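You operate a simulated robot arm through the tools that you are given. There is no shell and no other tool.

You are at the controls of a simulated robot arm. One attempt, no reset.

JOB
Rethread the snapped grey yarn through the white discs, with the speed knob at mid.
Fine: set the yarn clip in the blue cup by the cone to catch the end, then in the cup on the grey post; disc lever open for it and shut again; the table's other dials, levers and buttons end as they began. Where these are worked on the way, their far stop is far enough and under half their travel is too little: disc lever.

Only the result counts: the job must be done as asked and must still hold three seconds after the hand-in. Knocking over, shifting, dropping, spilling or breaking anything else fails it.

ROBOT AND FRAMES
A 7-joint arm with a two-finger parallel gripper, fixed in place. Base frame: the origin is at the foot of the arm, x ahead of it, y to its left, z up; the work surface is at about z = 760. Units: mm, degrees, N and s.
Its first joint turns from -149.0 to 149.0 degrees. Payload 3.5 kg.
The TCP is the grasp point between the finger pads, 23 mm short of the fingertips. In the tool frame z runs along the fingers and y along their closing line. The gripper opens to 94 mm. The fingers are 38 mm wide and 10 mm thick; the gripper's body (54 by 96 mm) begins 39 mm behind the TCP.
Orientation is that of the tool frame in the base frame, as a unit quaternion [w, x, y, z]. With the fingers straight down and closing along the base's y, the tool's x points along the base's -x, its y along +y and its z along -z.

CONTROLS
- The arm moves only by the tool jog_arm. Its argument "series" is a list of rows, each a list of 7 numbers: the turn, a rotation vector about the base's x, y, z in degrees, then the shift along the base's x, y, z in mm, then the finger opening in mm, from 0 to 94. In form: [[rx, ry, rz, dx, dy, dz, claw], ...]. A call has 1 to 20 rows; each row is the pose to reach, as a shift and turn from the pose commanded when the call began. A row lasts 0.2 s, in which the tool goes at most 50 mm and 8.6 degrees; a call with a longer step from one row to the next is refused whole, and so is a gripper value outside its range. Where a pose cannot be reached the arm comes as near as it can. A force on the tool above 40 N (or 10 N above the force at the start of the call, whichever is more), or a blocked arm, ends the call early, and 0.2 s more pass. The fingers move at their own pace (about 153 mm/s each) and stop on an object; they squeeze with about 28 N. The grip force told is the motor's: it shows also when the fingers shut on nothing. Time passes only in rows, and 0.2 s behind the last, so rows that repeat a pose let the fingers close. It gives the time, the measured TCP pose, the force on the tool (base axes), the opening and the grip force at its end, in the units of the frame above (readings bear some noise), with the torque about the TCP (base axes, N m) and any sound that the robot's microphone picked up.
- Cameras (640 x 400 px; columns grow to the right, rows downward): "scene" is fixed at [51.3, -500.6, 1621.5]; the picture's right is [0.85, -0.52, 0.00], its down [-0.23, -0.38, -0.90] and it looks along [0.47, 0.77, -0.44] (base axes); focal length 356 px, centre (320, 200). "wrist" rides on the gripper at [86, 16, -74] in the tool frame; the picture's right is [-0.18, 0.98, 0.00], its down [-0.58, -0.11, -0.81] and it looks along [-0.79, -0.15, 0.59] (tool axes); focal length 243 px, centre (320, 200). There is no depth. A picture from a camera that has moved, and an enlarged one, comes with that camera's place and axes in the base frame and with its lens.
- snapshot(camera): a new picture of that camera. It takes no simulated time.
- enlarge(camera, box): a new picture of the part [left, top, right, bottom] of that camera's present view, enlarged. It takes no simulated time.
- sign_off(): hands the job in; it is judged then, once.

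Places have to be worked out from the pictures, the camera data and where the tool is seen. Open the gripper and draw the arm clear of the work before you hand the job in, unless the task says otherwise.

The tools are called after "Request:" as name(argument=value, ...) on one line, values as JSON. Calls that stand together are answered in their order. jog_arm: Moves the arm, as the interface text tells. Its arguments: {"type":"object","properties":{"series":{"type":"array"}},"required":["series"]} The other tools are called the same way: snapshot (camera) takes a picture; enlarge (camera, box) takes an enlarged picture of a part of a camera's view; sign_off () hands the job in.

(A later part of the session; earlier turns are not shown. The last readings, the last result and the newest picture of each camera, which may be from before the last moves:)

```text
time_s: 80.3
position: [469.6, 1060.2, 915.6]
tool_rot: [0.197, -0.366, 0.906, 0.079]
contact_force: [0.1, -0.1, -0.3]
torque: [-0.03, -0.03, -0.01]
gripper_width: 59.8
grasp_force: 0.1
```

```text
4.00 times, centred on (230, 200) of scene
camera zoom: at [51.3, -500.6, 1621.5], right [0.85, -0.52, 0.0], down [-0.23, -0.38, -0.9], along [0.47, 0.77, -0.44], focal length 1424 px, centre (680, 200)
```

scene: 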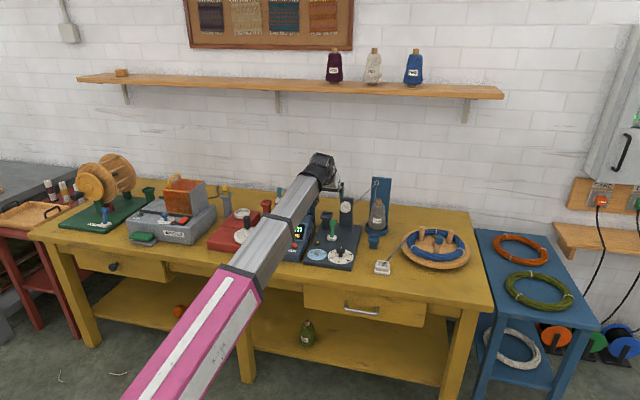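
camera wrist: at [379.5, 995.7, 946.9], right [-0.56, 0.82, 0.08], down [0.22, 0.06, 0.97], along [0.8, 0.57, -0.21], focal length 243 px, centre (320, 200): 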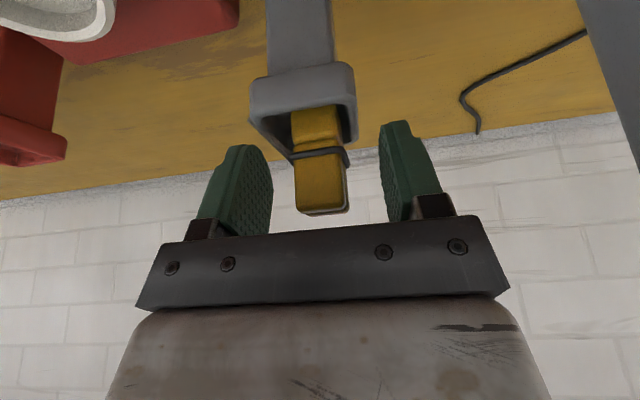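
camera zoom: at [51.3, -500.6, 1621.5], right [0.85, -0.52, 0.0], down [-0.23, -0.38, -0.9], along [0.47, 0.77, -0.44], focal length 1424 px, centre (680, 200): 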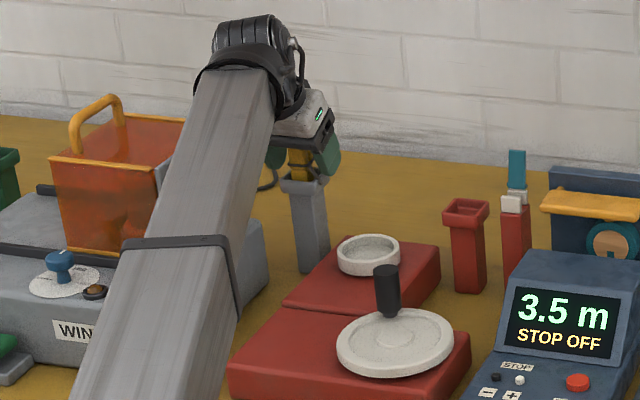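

The pads straddle the clip without contact. I close gently.

Request:
jog_arm(series=[[0, 0, 0, 0, 0, 0, 46], [0, 0, 0, 0, 0, 0, 36], [0, 0, 0, 0, 0, 0, 30], [0, 0, 0, 0, 0, 0, 26], [0, 0, 0, 0, 0, 0, 20], [0, 0, 0, 0, 0, 0, 14], [0, 0, 0, 0, 0, 0, 14]])

Request:
snapshot(camera="wrist")

```text
time_s: 81.9
position: [473.1, 1058.7, 915.8]
tool_rot: [0.197, -0.367, 0.906, 0.079]
contact_force: [16.1, -19.1, -5.8]
torque: [-0.35, -0.24, 0.74]
gripper_width: 45.5
grasp_force: 44.6
```

```text
taken
camera wrist: at [380.7, 994.5, 946.9], right [-0.56, 0.82, 0.07], down [0.21, 0.06, 0.97], along [0.8, 0.56, -0.21], focal length 243 px, centre (320, 200)
```

wrist: 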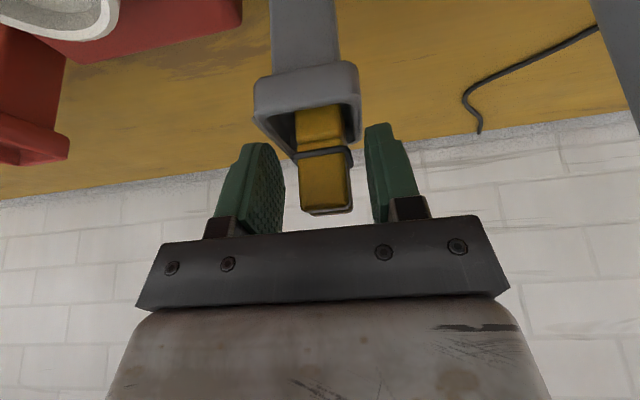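

The fingers stopped at 45.5 mm – that's the cup's rim, so the rim is higher than I thought. I open again and raise.

Request:
jog_arm(series=[[0, 0, 0, 0, 0, 0, 52], [0, 0, 0, 0, 0, 0, 60], [0, 0, 0, -3.5, 1.5, 2, 60], [0, 0, 0, -3.5, 1.5, 8, 60], [0, 0, 0, -3.5, 1.5, 14, 60], [0, 0, 0, -3.5, 1.5, 20, 60], [0, 0, 0, -3.5, 1.5, 20, 60]])

Request:
snapshot(camera="wrist")

Request:
enlarge(camera="wrist", box=[220, 40, 420, 240])

```text
time_s: 83.5
position: [467.9, 1061.2, 935.3]
tool_rot: [0.198, -0.367, 0.906, 0.08]
contact_force: [0.3, 0.6, 0.5]
torque: [0.02, 0.01, 0.03]
gripper_width: 60.1
grasp_force: 0.0
```

```text
taken
camera wrist: at [376.5, 997.2, 966.9], right [-0.56, 0.82, 0.08], down [0.22, 0.06, 0.97], along [0.8, 0.57, -0.21], focal length 243 px, centre (320, 200)
```

wrist: 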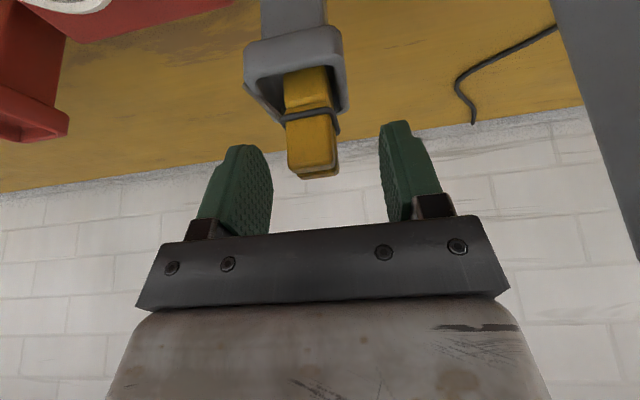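

```text
2.00 times, centred on (320, 140) of wrist
camera zoom: at [376.5, 997.2, 966.9], right [-0.56, 0.82, 0.08], down [0.22, 0.06, 0.97], along [0.8, 0.57, -0.21], focal length 485 px, centre (320, 320)
```

zoom: 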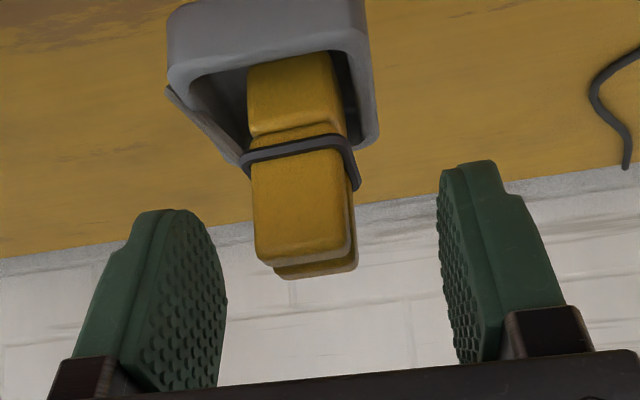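

Parallax between views gives the clip top z ≈ 927 and lateral span 23 mm; rim ≈ 888. I shift a few mm deeper/right and lower to z ≈ 923 so the tips stay above the rim, then close stepwise.

Request:
jog_arm(series=[[0, 0, 0, 2.5, 1, 0, 60], [0, 0, 0, 5, 2.1, -5, 60], [0, 0, 0, 5, 2.1, -12, 60], [0, 0, 0, 5, 2.1, -12, 48], [0, 0, 0, 5, 2.1, -12, 40], [0, 0, 0, 5, 2.1, -12, 34], [0, 0, 0, 5, 2.1, -12, 30], [0, 0, 0, 5, 2.1, -12, 30]])

Request:
snapshot(camera="wrist")

```text
time_s: 85.3
position: [471.6, 1064.6, 924.5]
tool_rot: [0.196, -0.367, 0.906, 0.079]
contact_force: [0.4, -0.2, 0.5]
torque: [-0.03, -0.04, 0.02]
gripper_width: 30.0
grasp_force: 0.0
```

```text
taken
camera wrist: at [380.8, 999.8, 955.4], right [-0.56, 0.82, 0.08], down [0.22, 0.06, 0.97], along [0.8, 0.57, -0.21], focal length 243 px, centre (320, 200)
```

wrist: 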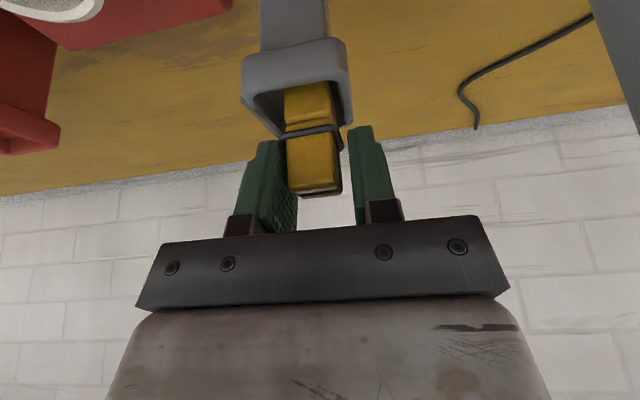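

No contact at 30 mm, so the tips clear the rim. I shift 2 mm right to centre, then close fully on the clip.

Request:
jog_arm(series=[[0, 0, 0, 1.6, -1.6, 0, 30], [0, 0, 0, 1.6, -1.6, 0, 27], [0, 0, 0, 1.6, -1.6, 0, 24], [0, 0, 0, 1.6, -1.6, 0, 20], [0, 0, 0, 1.6, -1.6, 0, 14], [0, 0, 0, 1.6, -1.6, 0, 14]])

Request:
snapshot(camera="wrist")

```text
time_s: 86.7
position: [473.4, 1063.2, 923.7]
tool_rot: [0.197, -0.367, 0.906, 0.08]
contact_force: [0.8, 0.0, 1.3]
torque: [0.01, -0.01, -0.04]
gripper_width: 21.1
grasp_force: 28.2
```

```text
taken
camera wrist: at [382.0, 997.6, 955.0], right [-0.56, 0.82, 0.08], down [0.22, 0.06, 0.97], along [0.8, 0.57, -0.21], focal length 243 px, centre (320, 200)
```

wrist: 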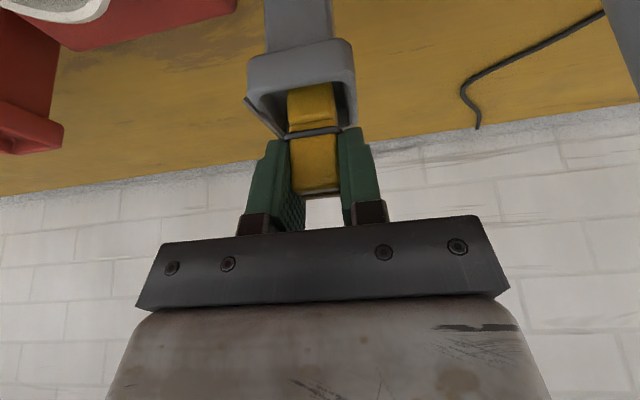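

Clip gripped (21.1 mm). I lift it straight up out of the cup.

Request:
jog_arm(series=[[0, 0, 0, 0, 0, 4, 14], [0, 0, 0, 0, 0, 12, 14], [0, 0, 0, 0, 0, 24, 14], [0, 0, 0, 0, 0, 38, 14], [0, 0, 0, 0, 0, 52, 14], [0, 0, 0, 0, 0, 70, 14], [0, 0, 0, 0, 0, 85, 14], [0, 0, 0, 0, 0, 85, 14]])

Request:
snapshot(camera="wrist")

Request:
enlarge(camera="scene", box=[180, 130, 280, 230])

```text
time_s: 88.5
position: [474.3, 1062.9, 1006.5]
tool_rot: [0.196, -0.367, 0.906, 0.08]
contact_force: [-0.6, -0.2, -0.4]
torque: [0.01, 0.01, 0.0]
gripper_width: 21.2
grasp_force: 28.1
```

```text
taken
camera wrist: at [383.0, 998.3, 1037.9], right [-0.56, 0.82, 0.08], down [0.22, 0.06, 0.97], along [0.8, 0.57, -0.21], focal length 243 px, centre (320, 200)
```

wrist: 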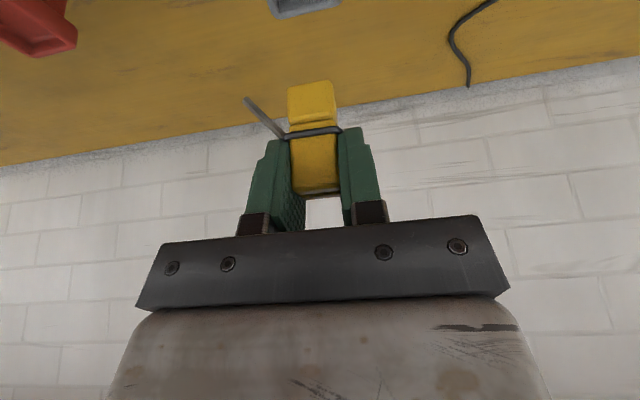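

```text
4.00 times, centred on (230, 180) of scene
camera zoom: at [51.3, -500.6, 1621.5], right [0.85, -0.52, 0.0], down [-0.23, -0.38, -0.9], along [0.47, 0.77, -0.44], focal length 1424 px, centre (680, 280)
```

zoom: 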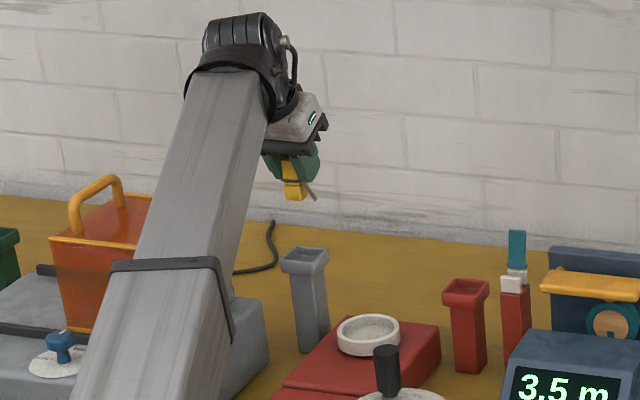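

The clip is held upright. I zoom to measure how far it extends below the fingers.

Request:
enlarge(camera="wrist", box=[230, 60, 410, 240])

Request:
enlarge(camera="scene", box=[230, 160, 270, 190])

```text
2.22 times, centred on (320, 150) of wrist
camera zoom: at [383.0, 998.3, 1037.9], right [-0.56, 0.82, 0.08], down [0.22, 0.06, 0.97], along [0.8, 0.57, -0.21], focal length 539 px, centre (320, 311)
```

zoom: 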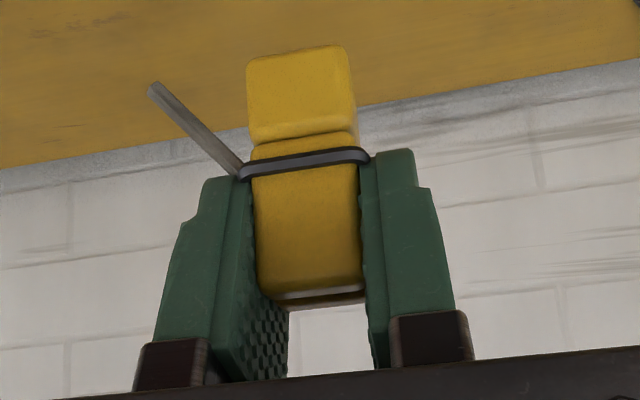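

```text
13.33 times, centred on (250, 175) of scene
camera zoom: at [51.3, -500.6, 1621.5], right [0.85, -0.52, 0.0], down [-0.23, -0.38, -0.9], along [0.47, 0.77, -0.44], focal length 4745 px, centre (1253, 533)
```

zoom: 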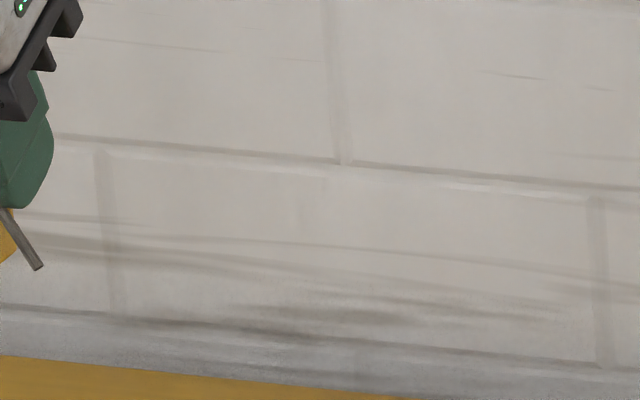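

The clip's bottom is ~50 mm below the TCP, its top ~4 mm above. I retreat from the wall at z ≈ 1040 and begin travelling right with the clip.

Request:
jog_arm(series=[[0, 0, 0, -8, -8, 8, 14], [0, 0, 0, -25, -24, 16, 14], [0, 0, 0, -46, -44, 24, 14], [0, 0, 0, -68, -65, 30, 14], [0, 0, 0, -90, -86, 35, 14], [0, 0, 0, -107, -103, 35, 14], [0, 0, 0, -106, -120, 35, 14], [0, 0, 0, -90, -141, 35, 14], [0, 0, 0, -65, -167, 35, 14], [0, 0, 0, -38, -195, 35, 14], [0, 0, 0, -10, -224, 35, 14], [0, 0, 0, 18, -253, 35, 14], [0, 0, 0, 46, -282, 35, 14], [0, 0, 0, 74, -311, 35, 14], [0, 0, 0, 102, -340, 35, 14], [0, 0, 0, 130, -369, 35, 14], [0, 0, 0, 158, -398, 35, 14], [0, 0, 0, 180, -421, 35, 14], [0, 0, 0, 190, -431, 35, 14]])

Request:
snapshot(camera="wrist")

```text
time_s: 92.5
position: [664.8, 630.8, 1045.2]
tool_rot: [0.197, -0.367, 0.906, 0.079]
contact_force: [-0.4, 0.0, 0.0]
torque: [-0.02, -0.03, -0.05]
gripper_width: 21.1
grasp_force: 28.5
```

```text
taken
camera wrist: at [572.9, 566.6, 1076.5], right [-0.56, 0.82, 0.08], down [0.22, 0.06, 0.97], along [0.8, 0.57, -0.21], focal length 243 px, centre (320, 200)
```

wrist: 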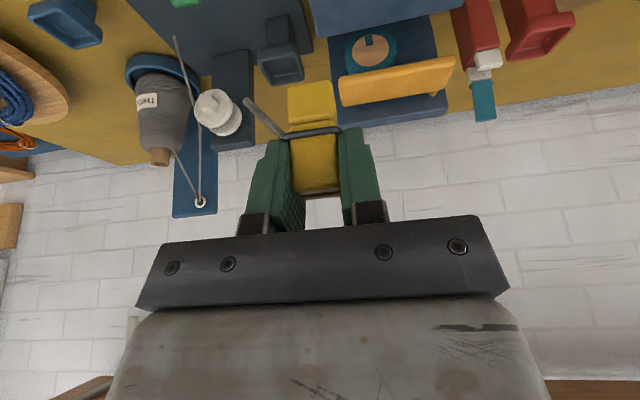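

Clip still firm. I continue right to a standoff in front of the blue cup and lower to z ≈ 960 for a close look at it.

Request:
jog_arm(series=[[0, 0, 0, 12, -13, 0, 14], [0, 0, 0, 34, -38, 0, 14], [0, 0, 0, 60, -66, 0, 14], [0, 0, 0, 86, -95, 0, 14], [0, 0, 0, 112, -124, 0, 14], [0, 0, 0, 138, -153, -10, 14], [0, 0, 0, 162, -180, -25, 14], [0, 0, 0, 180, -200, -42, 14], [0, 0, 0, 188, -211, -60, 14], [0, 0, 0, 188, -215, -75, 14], [0, 0, 0, 188, -215, -85, 14], [0, 0, 0, 188, -215, -85, 14]])

Request:
snapshot(camera="wrist")

Request:
enlarge(camera="wrist", box=[240, 0, 400, 120])

Request:
enlarge(camera="scene", box=[330, 160, 420, 270])

```text
time_s: 95.1
position: [853.4, 418.1, 957.0]
tool_rot: [0.197, -0.367, 0.906, 0.08]
contact_force: [0.4, -0.6, -0.7]
torque: [0.02, -0.02, 0.0]
gripper_width: 20.7
grasp_force: 28.2
```

```text
taken
camera wrist: at [762.5, 353.2, 988.7], right [-0.56, 0.82, 0.08], down [0.21, 0.06, 0.97], along [0.8, 0.57, -0.21], focal length 243 px, centre (320, 200)
```

wrist: 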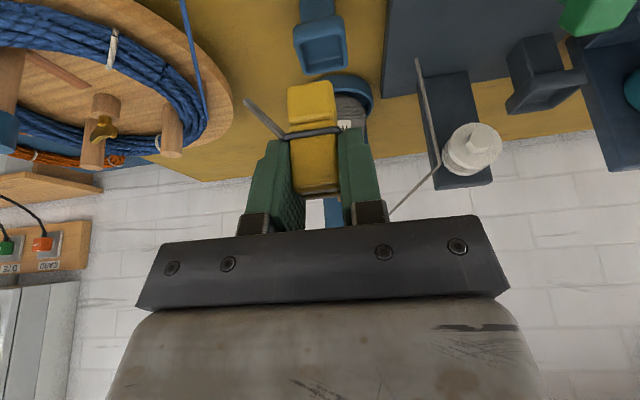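

```text
3.33 times, centred on (320, 60) of wrist
camera zoom: at [762.5, 353.2, 988.7], right [-0.56, 0.82, 0.08], down [0.21, 0.06, 0.97], along [0.8, 0.57, -0.21], focal length 809 px, centre (320, 667)
```

zoom: 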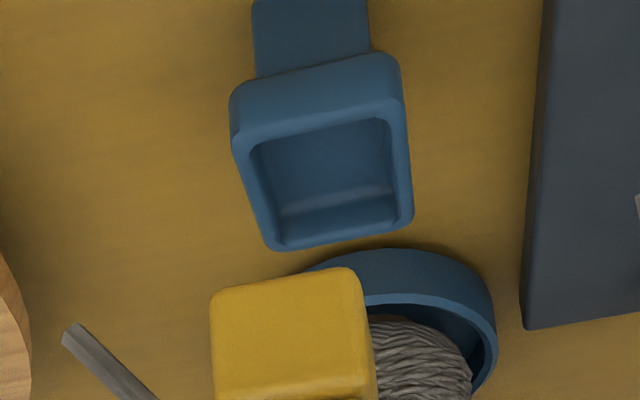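

```text
3.64 times, centred on (375, 215) of scene
camera zoom: at [51.3, -500.6, 1621.5], right [0.85, -0.52, 0.0], down [-0.23, -0.38, -0.9], along [0.47, 0.77, -0.44], focal length 1294 px, centre (120, 146)
```

zoom: 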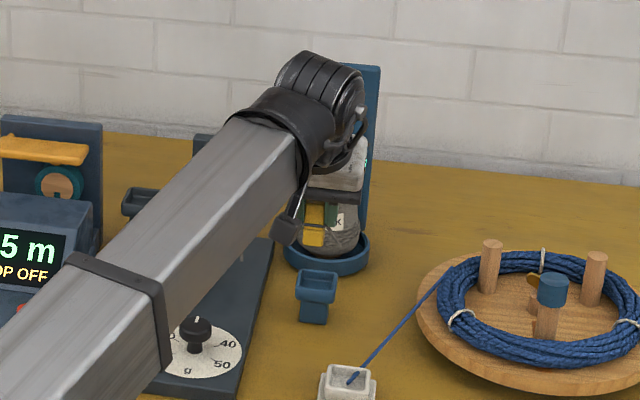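

I can see the blue cup's opening clearly. To triangulate it precisely I shift 60 mm left and take a second view.

Request:
jog_arm(series=[[0, 0, 0, -8, 8, 0, 14], [0, 0, 0, -22, 23, 0, 14], [0, 0, 0, -36, 37, 0, 14], [0, 0, 0, -41.5, 43.3, 0, 14], [0, 0, 0, -41.5, 43.3, 0, 14]])

Request:
enlarge(camera="wrist", box=[180, 0, 340, 120])

```text
time_s: 96.3
position: [810.9, 461.1, 958.3]
tool_rot: [0.197, -0.367, 0.906, 0.08]
contact_force: [-0.6, 0.1, 0.2]
torque: [0.02, -0.01, 0.01]
gripper_width: 20.8
grasp_force: 27.6
```

```text
3.33 times, centred on (260, 60) of wrist
camera zoom: at [719.3, 396.1, 990.1], right [-0.56, 0.82, 0.08], down [0.21, 0.06, 0.97], along [0.8, 0.57, -0.21], focal length 809 px, centre (520, 667)
```

zoom: 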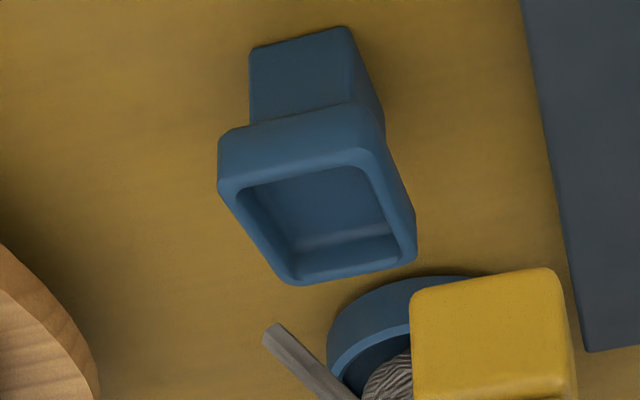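

Triangulation puts the blue cup centre at ≈ (915, 478), rim z ≈ 807, square and bench-aligned. I zoom in on the held clip to learn its lower shape before inserting.

Request:
enlarge(camera="wrist", box=[270, 70, 370, 210])

Request:
enlarge(camera="scene", box=[340, 200, 380, 240])

```text
2.86 times, centred on (320, 140) of wrist
camera zoom: at [719.3, 396.1, 990.1], right [-0.56, 0.82, 0.08], down [0.21, 0.06, 0.97], along [0.8, 0.57, -0.21], focal length 693 px, centre (320, 371)
```

zoom: 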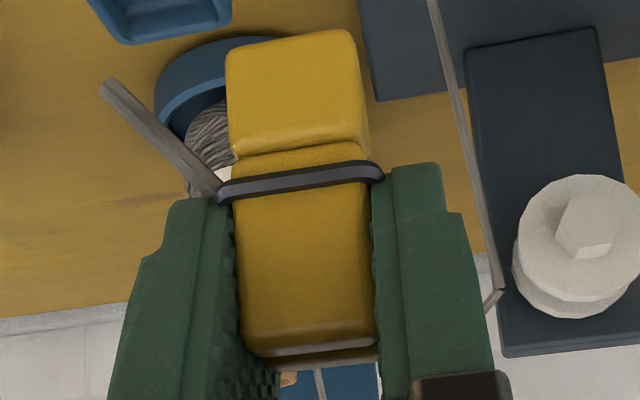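

```text
10.00 times, centred on (360, 220) of scene
camera zoom: at [51.3, -500.6, 1621.5], right [0.85, -0.52, 0.0], down [-0.23, -0.38, -0.9], along [0.47, 0.77, -0.44], focal length 3559 px, centre (-80, 0)
```

zoom: 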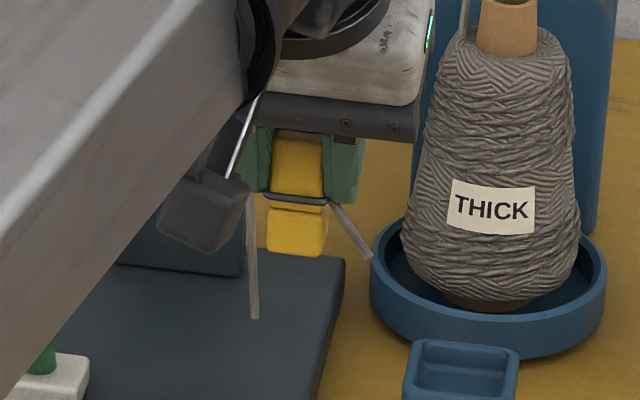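

The clip is flush and vertical: bottom ≈ 46 mm below TCP, front face ≈ 7 mm in front of it. I move to directly above the blue cup (z ≈ 905) and check alignment.

Request:
jog_arm(series=[[0, 0, 0, 12, 2, -4, 14], [0, 0, 0, 32, 5, -12, 14], [0, 0, 0, 56, 9, -22, 14], [0, 0, 0, 80, 13, -34, 14], [0, 0, 0, 98, 16, -46, 14], [0, 0, 0, 103.6, 16.5, -53, 14], [0, 0, 0, 103.6, 16.5, -53, 14]])

Request:
snapshot(camera="wrist")

Request:
enlarge(camera="wrist", box=[240, 0, 400, 200])

Request:
enlarge(camera="scene", box=[345, 205, 405, 255])

```text
time_s: 97.9
position: [915.2, 475.7, 906.6]
tool_rot: [0.196, -0.367, 0.906, 0.08]
contact_force: [0.0, 0.2, -0.3]
torque: [0.0, 0.0, 0.03]
gripper_width: 20.7
grasp_force: 28.5
```

```text
taken
camera wrist: at [823.5, 411.9, 938.6], right [-0.56, 0.82, 0.08], down [0.22, 0.06, 0.97], along [0.8, 0.57, -0.21], focal length 243 px, centre (320, 200)
```

wrist: 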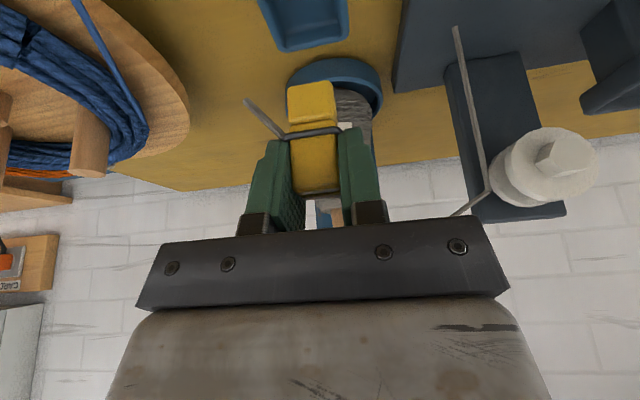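

```text
2.00 times, centred on (320, 100) of wrist
camera zoom: at [823.5, 411.9, 938.6], right [-0.56, 0.82, 0.08], down [0.22, 0.06, 0.97], along [0.8, 0.57, -0.21], focal length 485 px, centre (320, 400)
```

zoom: 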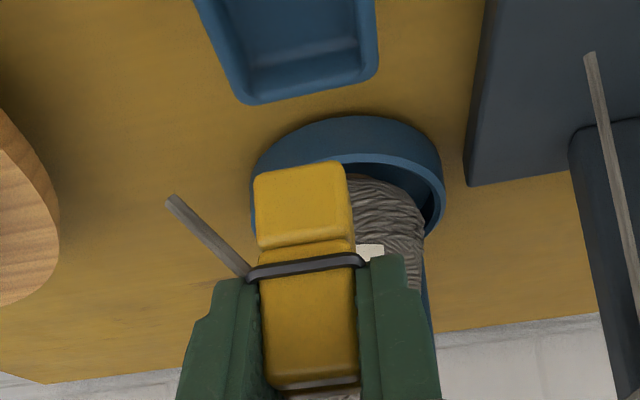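

```text
8.00 times, centred on (375, 230) of scene
camera zoom: at [51.3, -500.6, 1621.5], right [0.85, -0.52, 0.0], down [-0.23, -0.38, -0.9], along [0.47, 0.77, -0.44], focal length 2847 px, centre (-120, -40)
```

zoom: 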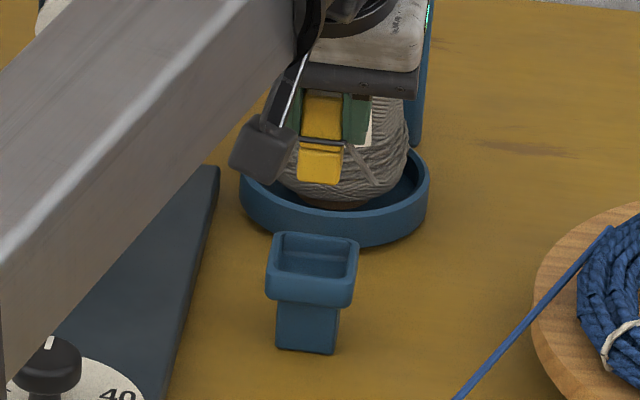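

Alignment is within ~2–3 mm. I apply a small correction and descend vertically toward the cup, stopping a little above expected seating.

Request:
jog_arm(series=[[0, 0, 0, -0.7, 2.1, 0, 14], [0, 0, 0, -0.7, 2.1, -8, 14], [0, 0, 0, -0.7, 2.1, -18, 14], [0, 0, 0, -0.7, 2.1, -28, 14], [0, 0, 0, -0.7, 2.1, -38, 14], [0, 0, 0, -0.7, 2.1, -46, 14], [0, 0, 0, -0.7, 2.1, -52, 14], [0, 0, 0, -0.7, 2.1, -56, 14], [0, 0, 0, -0.7, 2.1, -56, 14]])

Request:
snapshot(camera="wrist")

Request:
enlarge(camera="scene", box=[345, 205, 405, 255])

```text
time_s: 99.9
position: [913.8, 479.3, 849.9]
tool_rot: [0.196, -0.367, 0.906, 0.08]
contact_force: [0.0, -0.4, -0.6]
torque: [-0.02, 0.0, -0.02]
gripper_width: 20.7
grasp_force: 27.8
```

```text
taken
camera wrist: at [822.1, 414.7, 880.9], right [-0.56, 0.82, 0.08], down [0.21, 0.06, 0.97], along [0.8, 0.57, -0.21], focal length 243 px, centre (320, 200)
```

wrist: 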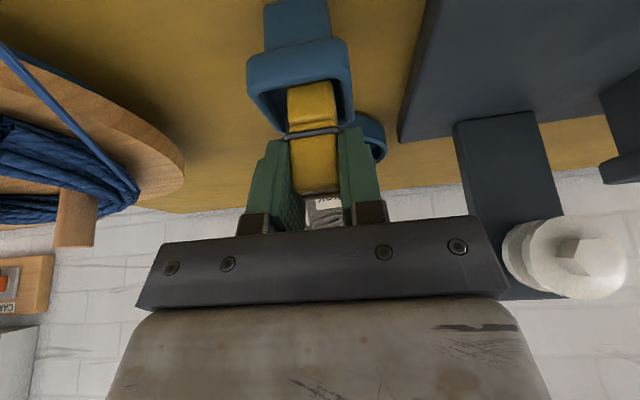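

```text
8.00 times, centred on (375, 230) of scene
camera zoom: at [51.3, -500.6, 1621.5], right [0.85, -0.52, 0.0], down [-0.23, -0.38, -0.9], along [0.47, 0.77, -0.44], focal length 2847 px, centre (-120, -40)
```

zoom: 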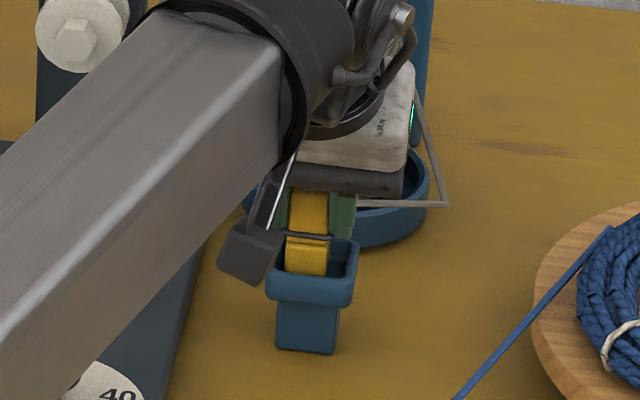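

The loose strand by the discs is gone and a strand now reaches the clip – the end seems caught. I look closer before seating the clip fully.

Request:
enlarge(camera="scene", box=[340, 165, 420, 255])

Request:
enlarge(camera="wrist", box=[220, 40, 420, 240])

```text
4.44 times, centred on (380, 210) of scene
camera zoom: at [51.3, -500.6, 1621.5], right [0.85, -0.52, 0.0], down [-0.23, -0.38, -0.9], along [0.47, 0.77, -0.44], focal length 1582 px, centre (53, 156)
```

zoom: 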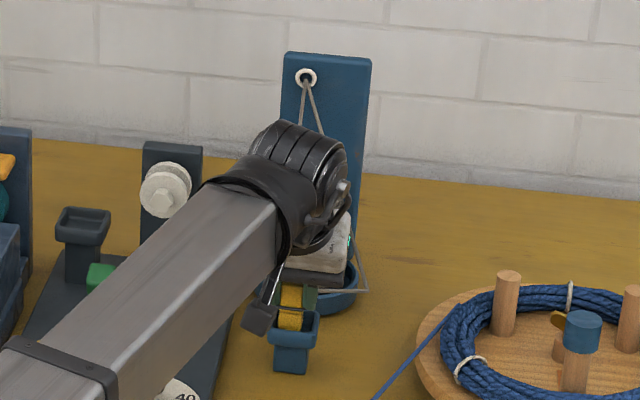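

```text
2.00 times, centred on (320, 140) of wrist
camera zoom: at [822.1, 414.7, 880.9], right [-0.56, 0.82, 0.08], down [0.21, 0.06, 0.97], along [0.8, 0.57, -0.21], focal length 485 px, centre (320, 320)
```

zoom: 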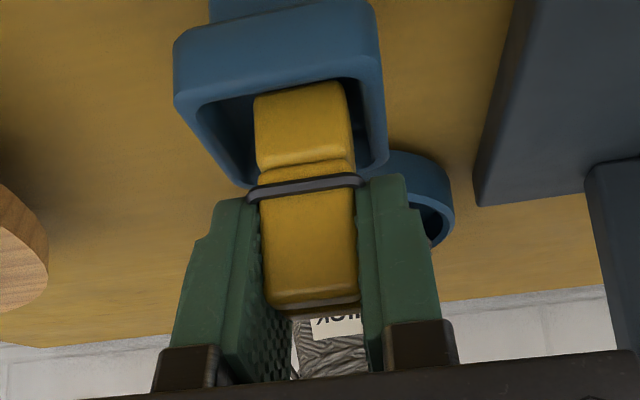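

The yarn now runs from the eye to the clip, so the end is caught. I still lower the last few mm to seat the clip properly in the blue cup.

Request:
jog_arm(series=[[0, 0, 0, 0, 0, -1.5, 14], [0, 0, 0, 0, 0, -3, 14], [0, 0, 0, 0, 0, -4.5, 14], [0, 0, 0, 0, 0, -6, 14], [0, 0, 0, 0, 0, -6, 14]])

```text
time_s: 101.1
position: [912.3, 480.3, 844.9]
tool_rot: [0.199, -0.367, 0.905, 0.081]
contact_force: [-1.3, 2.5, 25.5]
torque: [0.03, 0.14, 0.0]
gripper_width: 20.9
grasp_force: 27.7
```

The clip is on the cup floor (25 N up). I ease off, then lift and check whether the yarn follows.

Request:
jog_arm(series=[[0, 0, 0, 0, -0.5, 1, 14], [0, 0, 0, 0, -0.5, 2, 14], [0, 0, 0, 0, -0.5, 2, 14], [0, 0, 0, 0, -0.5, 6, 14], [0, 0, 0, 0, -0.5, 12, 14], [0, 0, 0, 0, -0.5, 20, 14], [0, 0, 0, 0, -0.5, 32, 14], [0, 0, 0, 0, -0.5, 45, 14], [0, 0, 0, 0, -0.5, 60, 14], [0, 0, 0, 0, -0.5, 60, 14]])

Request:
snapshot(camera="wrist")

Request:
enlarge(camera="scene", box=[340, 165, 420, 255])

```text
time_s: 103.3
position: [913.8, 476.7, 902.5]
tool_rot: [0.197, -0.366, 0.906, 0.079]
contact_force: [-0.3, 0.2, -0.1]
torque: [0.0, 0.02, -0.01]
gripper_width: 20.9
grasp_force: 28.2
```

```text
taken
camera wrist: at [821.9, 414.0, 934.3], right [-0.56, 0.82, 0.08], down [0.22, 0.06, 0.97], along [0.8, 0.57, -0.21], focal length 243 px, centre (320, 200)
```

wrist: 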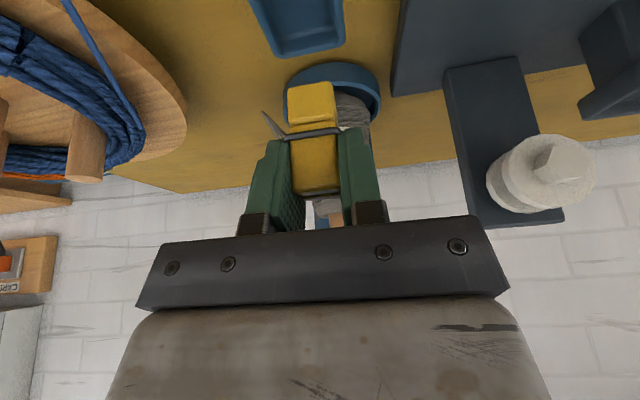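

```text
4.44 times, centred on (380, 210) of scene
camera zoom: at [51.3, -500.6, 1621.5], right [0.85, -0.52, 0.0], down [-0.23, -0.38, -0.9], along [0.47, 0.77, -0.44], focal length 1582 px, centre (53, 156)
```

zoom: 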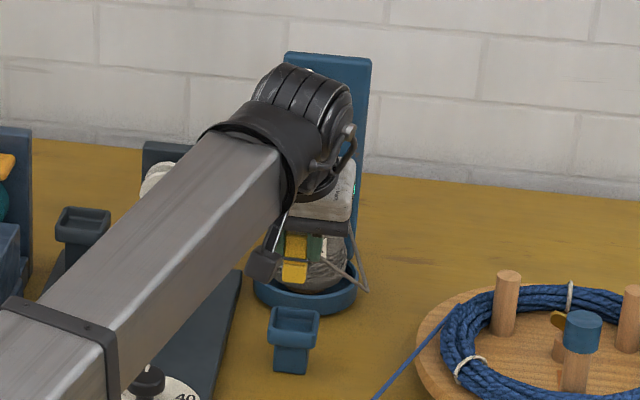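

The yarn follows the clip – the end is caught. I now carry the clip back: first retreat and rise, then left along the bench.

Request:
jog_arm(series=[[0, 0, 0, -8, -8, 10, 14], [0, 0, 0, -22, -21, 24, 14], [0, 0, 0, -38, -36, 40, 14], [0, 0, 0, -52, -50, 58, 14], [0, 0, 0, -62, -58, 78, 14], [0, 0, 0, -70, -52, 98, 14], [0, 0, 0, -84, -36, 116, 14], [0, 0, 0, -104, -12, 130, 14], [0, 0, 0, -128, 16, 138, 14], [0, 0, 0, -154, 46, 140, 14], [0, 0, 0, -181, 77, 140, 14], [0, 0, 0, -208, 108, 140, 14], [0, 0, 0, -232, 135, 140, 14], [0, 0, 0, -248, 154, 140, 14], [0, 0, 0, -248, 154, 140, 14]])

Request:
snapshot(camera="wrist")

Request:
enlarge(camera="scene", box=[260, 140, 420, 260])

```text
time_s: 106.5
position: [664.6, 632.4, 1042.5]
tool_rot: [0.196, -0.367, 0.906, 0.08]
contact_force: [-0.5, -0.3, 0.1]
torque: [0.0, -0.01, 0.02]
gripper_width: 20.9
grasp_force: 28.3
```

```text
taken
camera wrist: at [573.5, 568.4, 1073.7], right [-0.56, 0.82, 0.08], down [0.22, 0.06, 0.97], along [0.8, 0.57, -0.21], focal length 243 px, centre (320, 200)
```

wrist: 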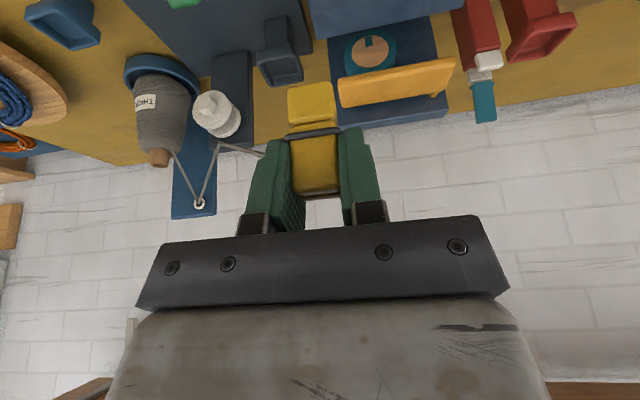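

```text
3.33 times, centred on (340, 200) of scene
camera zoom: at [51.3, -500.6, 1621.5], right [0.85, -0.52, 0.0], down [-0.23, -0.38, -0.9], along [0.47, 0.77, -0.44], focal length 1186 px, centre (253, 200)
```

zoom: 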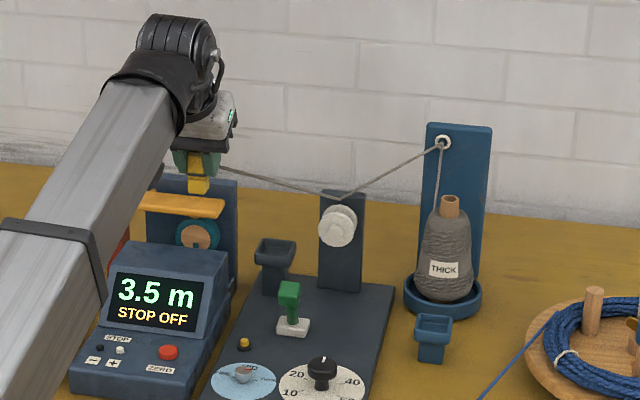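

The yarn now runs from the eye over to the discs and on to the clip. I zoom on the discs to see where it passes.

Request:
enlarge(camera="scene", box=[325, 185, 375, 235])

Request:
enlarge(camera="wrist", box=[130, 40, 310, 230])

```text
8.00 times, centred on (350, 210) of scene
camera zoom: at [51.3, -500.6, 1621.5], right [0.85, -0.52, 0.0], down [-0.23, -0.38, -0.9], along [0.47, 0.77, -0.44], focal length 2847 px, centre (80, 120)
```

zoom: 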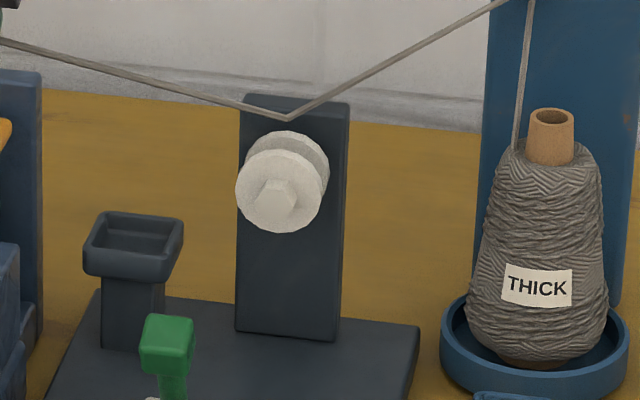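

```text
2.11 times, centred on (220, 135) of wrist
camera zoom: at [573.5, 568.4, 1073.7], right [-0.56, 0.82, 0.08], down [0.22, 0.06, 0.97], along [0.8, 0.57, -0.21], focal length 511 px, centre (530, 337)
```

zoom: 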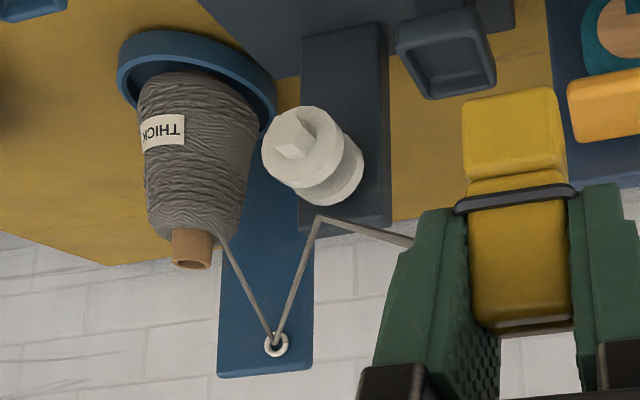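

The strand bends at (882, 636, 925), just above the open gap between the discs. I continue left with the clip toward the grey post.

Request:
jog_arm(series=[[0, 0, 0, -10, 10, 0, 14], [0, 0, 0, -32, 33, 0, 14], [0, 0, 0, -60, 62, 0, 14], [0, 0, 0, -88, 91, 0, 14], [0, 0, 0, -116, 120, 0, 14], [0, 0, 0, -144, 149, 0, 14], [0, 0, 0, -172, 178, 0, 14], [0, 0, 0, -200, 207, 0, 14], [0, 0, 0, -228, 236, 0, 14], [0, 0, 0, -255, 264, 0, 14], [0, 0, 0, -280, 290, 0, 14], [0, 0, 0, -296, 311, 0, 14], [0, 0, 0, -297, 328, 0, 14], [0, 0, 0, -297, 328, 0, 14]])

Request:
snapshot(camera="wrist")

Request:
enlarge(camera="scene", box=[220, 150, 400, 260])

```text
time_s: 109.5
position: [367.8, 964.5, 1041.6]
tool_rot: [0.197, -0.366, 0.906, 0.079]
contact_force: [0.5, 0.2, 0.6]
torque: [0.0, 0.02, 0.01]
gripper_width: 21.0
grasp_force: 27.8
```

```text
taken
camera wrist: at [276.3, 898.8, 1073.4], right [-0.56, 0.82, 0.08], down [0.22, 0.06, 0.97], along [0.8, 0.57, -0.21], focal length 243 px, centre (320, 200)
```

wrist: 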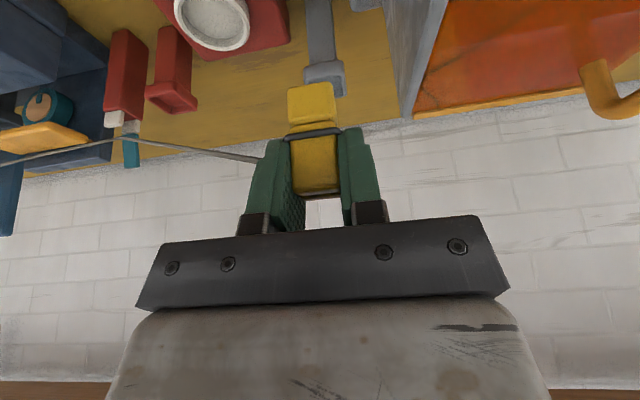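

```text
3.56 times, centred on (310, 205) of scene
camera zoom: at [51.3, -500.6, 1621.5], right [0.85, -0.52, 0.0], down [-0.23, -0.38, -0.9], along [0.47, 0.77, -0.44], focal length 1265 px, centre (356, 182)
```

zoom: 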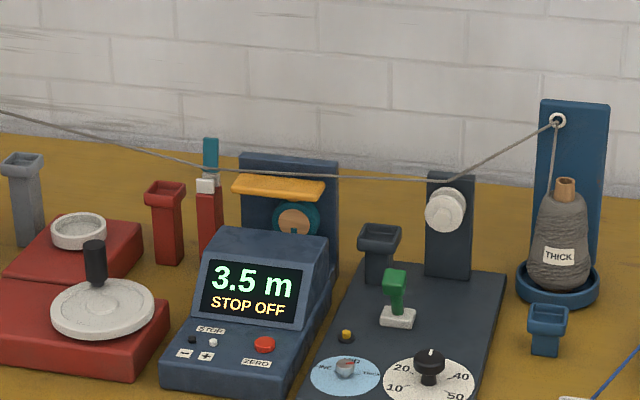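

The strand now runs eye → discs → over the meter → clip, confirming the grey post by the winder as the end of the line. I move above the grey cup where I picked the clip up.

Request:
jog_arm(series=[[0, 0, 0, 10, 9, 0, 14], [0, 0, 0, 28, 26, -4, 14], [0, 0, 0, 48, 44, -8, 14], [0, 0, 0, 68, 63, -14, 14], [0, 0, 0, 88, 81, -22, 14], [0, 0, 0, 101, 94, -32, 14], [0, 0, 0, 105.8, 98.6, -40, 14], [0, 0, 0, 105.8, 98.6, -45, 14], [0, 0, 0, 105.8, 98.6, -45, 14]])

Request:
snapshot(camera="wrist")

Request:
enlarge(camera="scene", box=[190, 150, 270, 230])

```text
time_s: 111.5
position: [474.3, 1059.5, 996.0]
tool_rot: [0.197, -0.367, 0.906, 0.08]
contact_force: [-0.4, 0.3, 0.0]
torque: [0.02, -0.03, -0.02]
gripper_width: 20.8
grasp_force: 28.4
```

```text
taken
camera wrist: at [383.3, 994.9, 1027.6], right [-0.56, 0.82, 0.08], down [0.22, 0.06, 0.97], along [0.8, 0.57, -0.21], focal length 243 px, centre (320, 200)
```

wrist: 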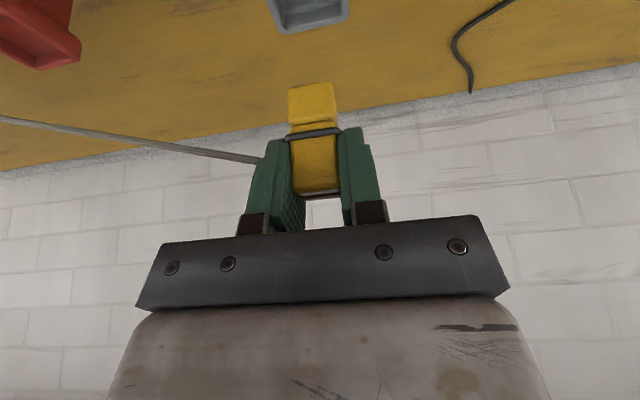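

```text
5.00 times, centred on (230, 190) of scene
camera zoom: at [51.3, -500.6, 1621.5], right [0.85, -0.52, 0.0], down [-0.23, -0.38, -0.9], along [0.47, 0.77, -0.44], focal length 1779 px, centre (770, 250)
```

zoom: 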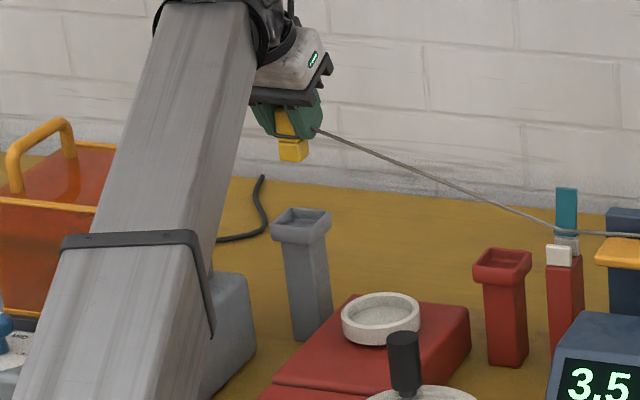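

Small y offset (≈3.5 mm) from the pick pose; I correct it and descend part-way to check alignment with the grey cup.

Request:
jog_arm(series=[[0, 0, 0, -0.8, 3.6, 0, 14], [0, 0, 0, -0.8, 3.6, -8, 14], [0, 0, 0, -0.8, 3.6, -20, 14], [0, 0, 0, -0.8, 3.6, -34, 14], [0, 0, 0, -0.8, 3.6, -46, 14], [0, 0, 0, -0.8, 3.6, -50, 14], [0, 0, 0, -0.8, 3.6, -50, 14]])

Request:
snapshot(camera="wrist")

Request:
enlarge(camera="wrist", box=[230, 20, 410, 220])

Request:
enlarge(camera="scene", box=[200, 160, 260, 220])

```text
time_s: 113.1
position: [473.0, 1063.0, 948.9]
tool_rot: [0.196, -0.366, 0.906, 0.079]
contact_force: [0.3, 1.0, 0.1]
torque: [-0.02, -0.01, -0.01]
gripper_width: 20.8
grasp_force: 28.2
```

```text
taken
camera wrist: at [381.4, 998.2, 980.4], right [-0.56, 0.82, 0.08], down [0.22, 0.06, 0.97], along [0.8, 0.57, -0.21], focal length 243 px, centre (320, 200)
```

wrist: 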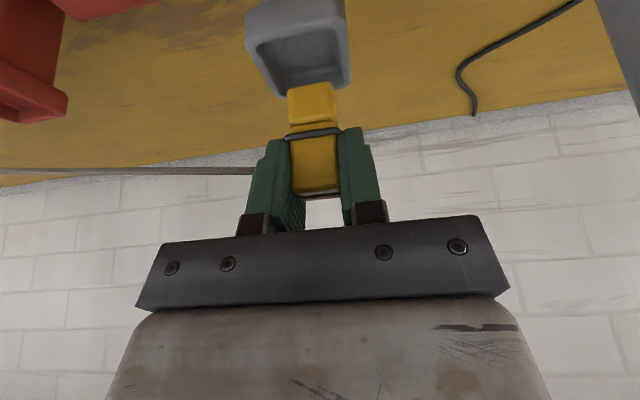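

```text
2.00 times, centred on (320, 120) of wrist
camera zoom: at [381.4, 998.2, 980.4], right [-0.56, 0.82, 0.08], down [0.22, 0.06, 0.97], along [0.8, 0.57, -0.21], focal length 485 px, centre (320, 360)
```

zoom: 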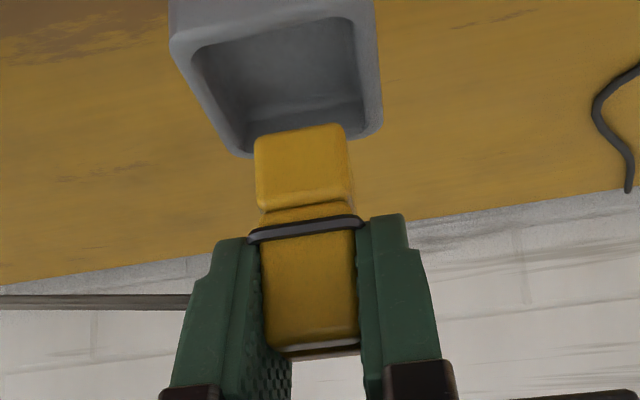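

```text
6.67 times, centred on (230, 190) of scene
camera zoom: at [51.3, -500.6, 1621.5], right [0.85, -0.52, 0.0], down [-0.23, -0.38, -0.9], along [0.47, 0.77, -0.44], focal length 2373 px, centre (920, 267)
```

zoom: 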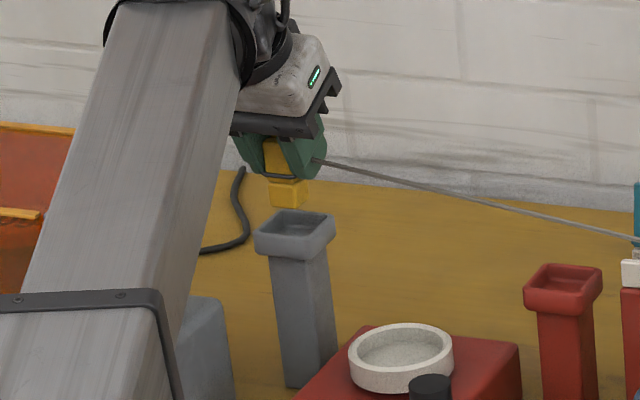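

Alignment matches the original pick geometry. I descend slowly to seat the clip (TCP ≈ 924).

Request:
jog_arm(series=[[0, 0, 0, 0.5, -0.5, -5, 14], [0, 0, 0, 0.5, -0.5, -10, 14], [0, 0, 0, 0.5, -0.5, -15, 14], [0, 0, 0, 0.5, -0.5, -19, 14], [0, 0, 0, 0.5, -0.5, -22, 14], [0, 0, 0, 0.5, -0.5, -24, 14], [0, 0, 0, 0.5, -0.5, -24, 14]])

Request:
snapshot(camera="wrist")

Request:
enlarge(camera="scene", box=[200, 160, 260, 220])

```text
time_s: 114.7
position: [474.5, 1062.7, 924.0]
tool_rot: [0.197, -0.367, 0.906, 0.08]
contact_force: [0.1, 0.0, -0.1]
torque: [-0.02, -0.01, 0.0]
gripper_width: 20.9
grasp_force: 28.2
```

```text
taken
camera wrist: at [382.7, 997.9, 955.6], right [-0.56, 0.82, 0.08], down [0.22, 0.06, 0.97], along [0.8, 0.57, -0.21], focal length 243 px, centre (320, 200)
```

wrist: 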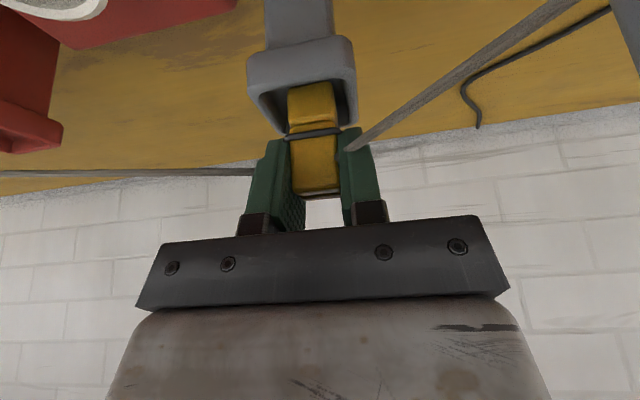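

```text
6.67 times, centred on (230, 190) of scene
camera zoom: at [51.3, -500.6, 1621.5], right [0.85, -0.52, 0.0], down [-0.23, -0.38, -0.9], along [0.47, 0.77, -0.44], focal length 2373 px, centre (920, 267)
```

zoom: 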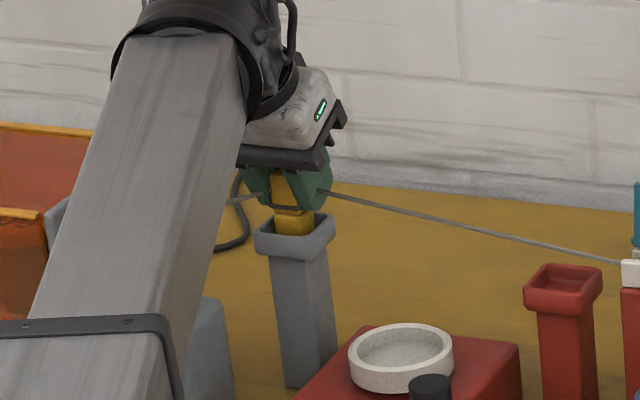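

A new strand now links the clip on to the winder – the placement is recognised. I lower the last bit to touch the cup floor and then release.

Request:
jog_arm(series=[[0, 0, 0, 0, 0, -1, 14], [0, 0, 0, 0, 0, -2, 14], [0, 0, 0, 0, 0, -2.5, 14], [0, 0, 0, 0, 0, -2.5, 14]])

```text
time_s: 115.7
position: [473.0, 1062.4, 922.9]
tool_rot: [0.198, -0.367, 0.906, 0.08]
contact_force: [2.6, 2.6, 14.0]
torque: [0.09, -0.07, -0.01]
gripper_width: 20.7
grasp_force: 28.1
```

Seated with light contact. I ease off 1 mm and open the fingers slowly.

Request:
jog_arm(series=[[0, 0, 0, 0, 0, 1, 14], [0, 0, 0, 0, 0, 1, 22], [0, 0, 0, 0, 0, 1, 28], [0, 0, 0, 0, 0, 1, 36], [0, 0, 0, 0, 0, 1, 44], [0, 0, 0, 0, 0, 1, 44]])

Request:
snapshot(camera="wrist")

```text
time_s: 117.1
position: [473.1, 1062.6, 922.6]
tool_rot: [0.197, -0.367, 0.906, 0.08]
contact_force: [0.4, 0.7, -0.2]
torque: [-0.02, 0.0, 0.04]
gripper_width: 44.1
grasp_force: 0.0
```

```text
taken
camera wrist: at [382.3, 997.7, 954.0], right [-0.56, 0.82, 0.08], down [0.22, 0.06, 0.97], along [0.8, 0.57, -0.21], focal length 243 px, centre (320, 200)
```

wrist: 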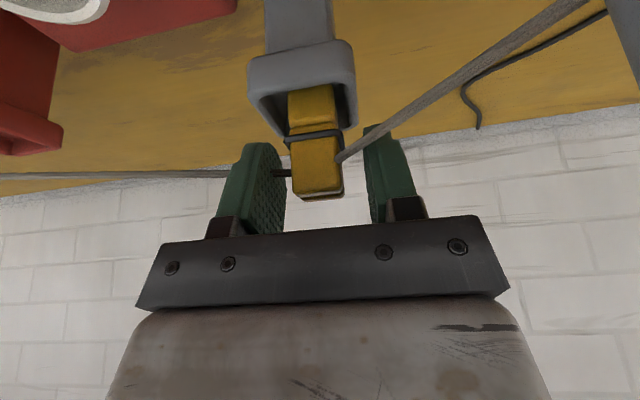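

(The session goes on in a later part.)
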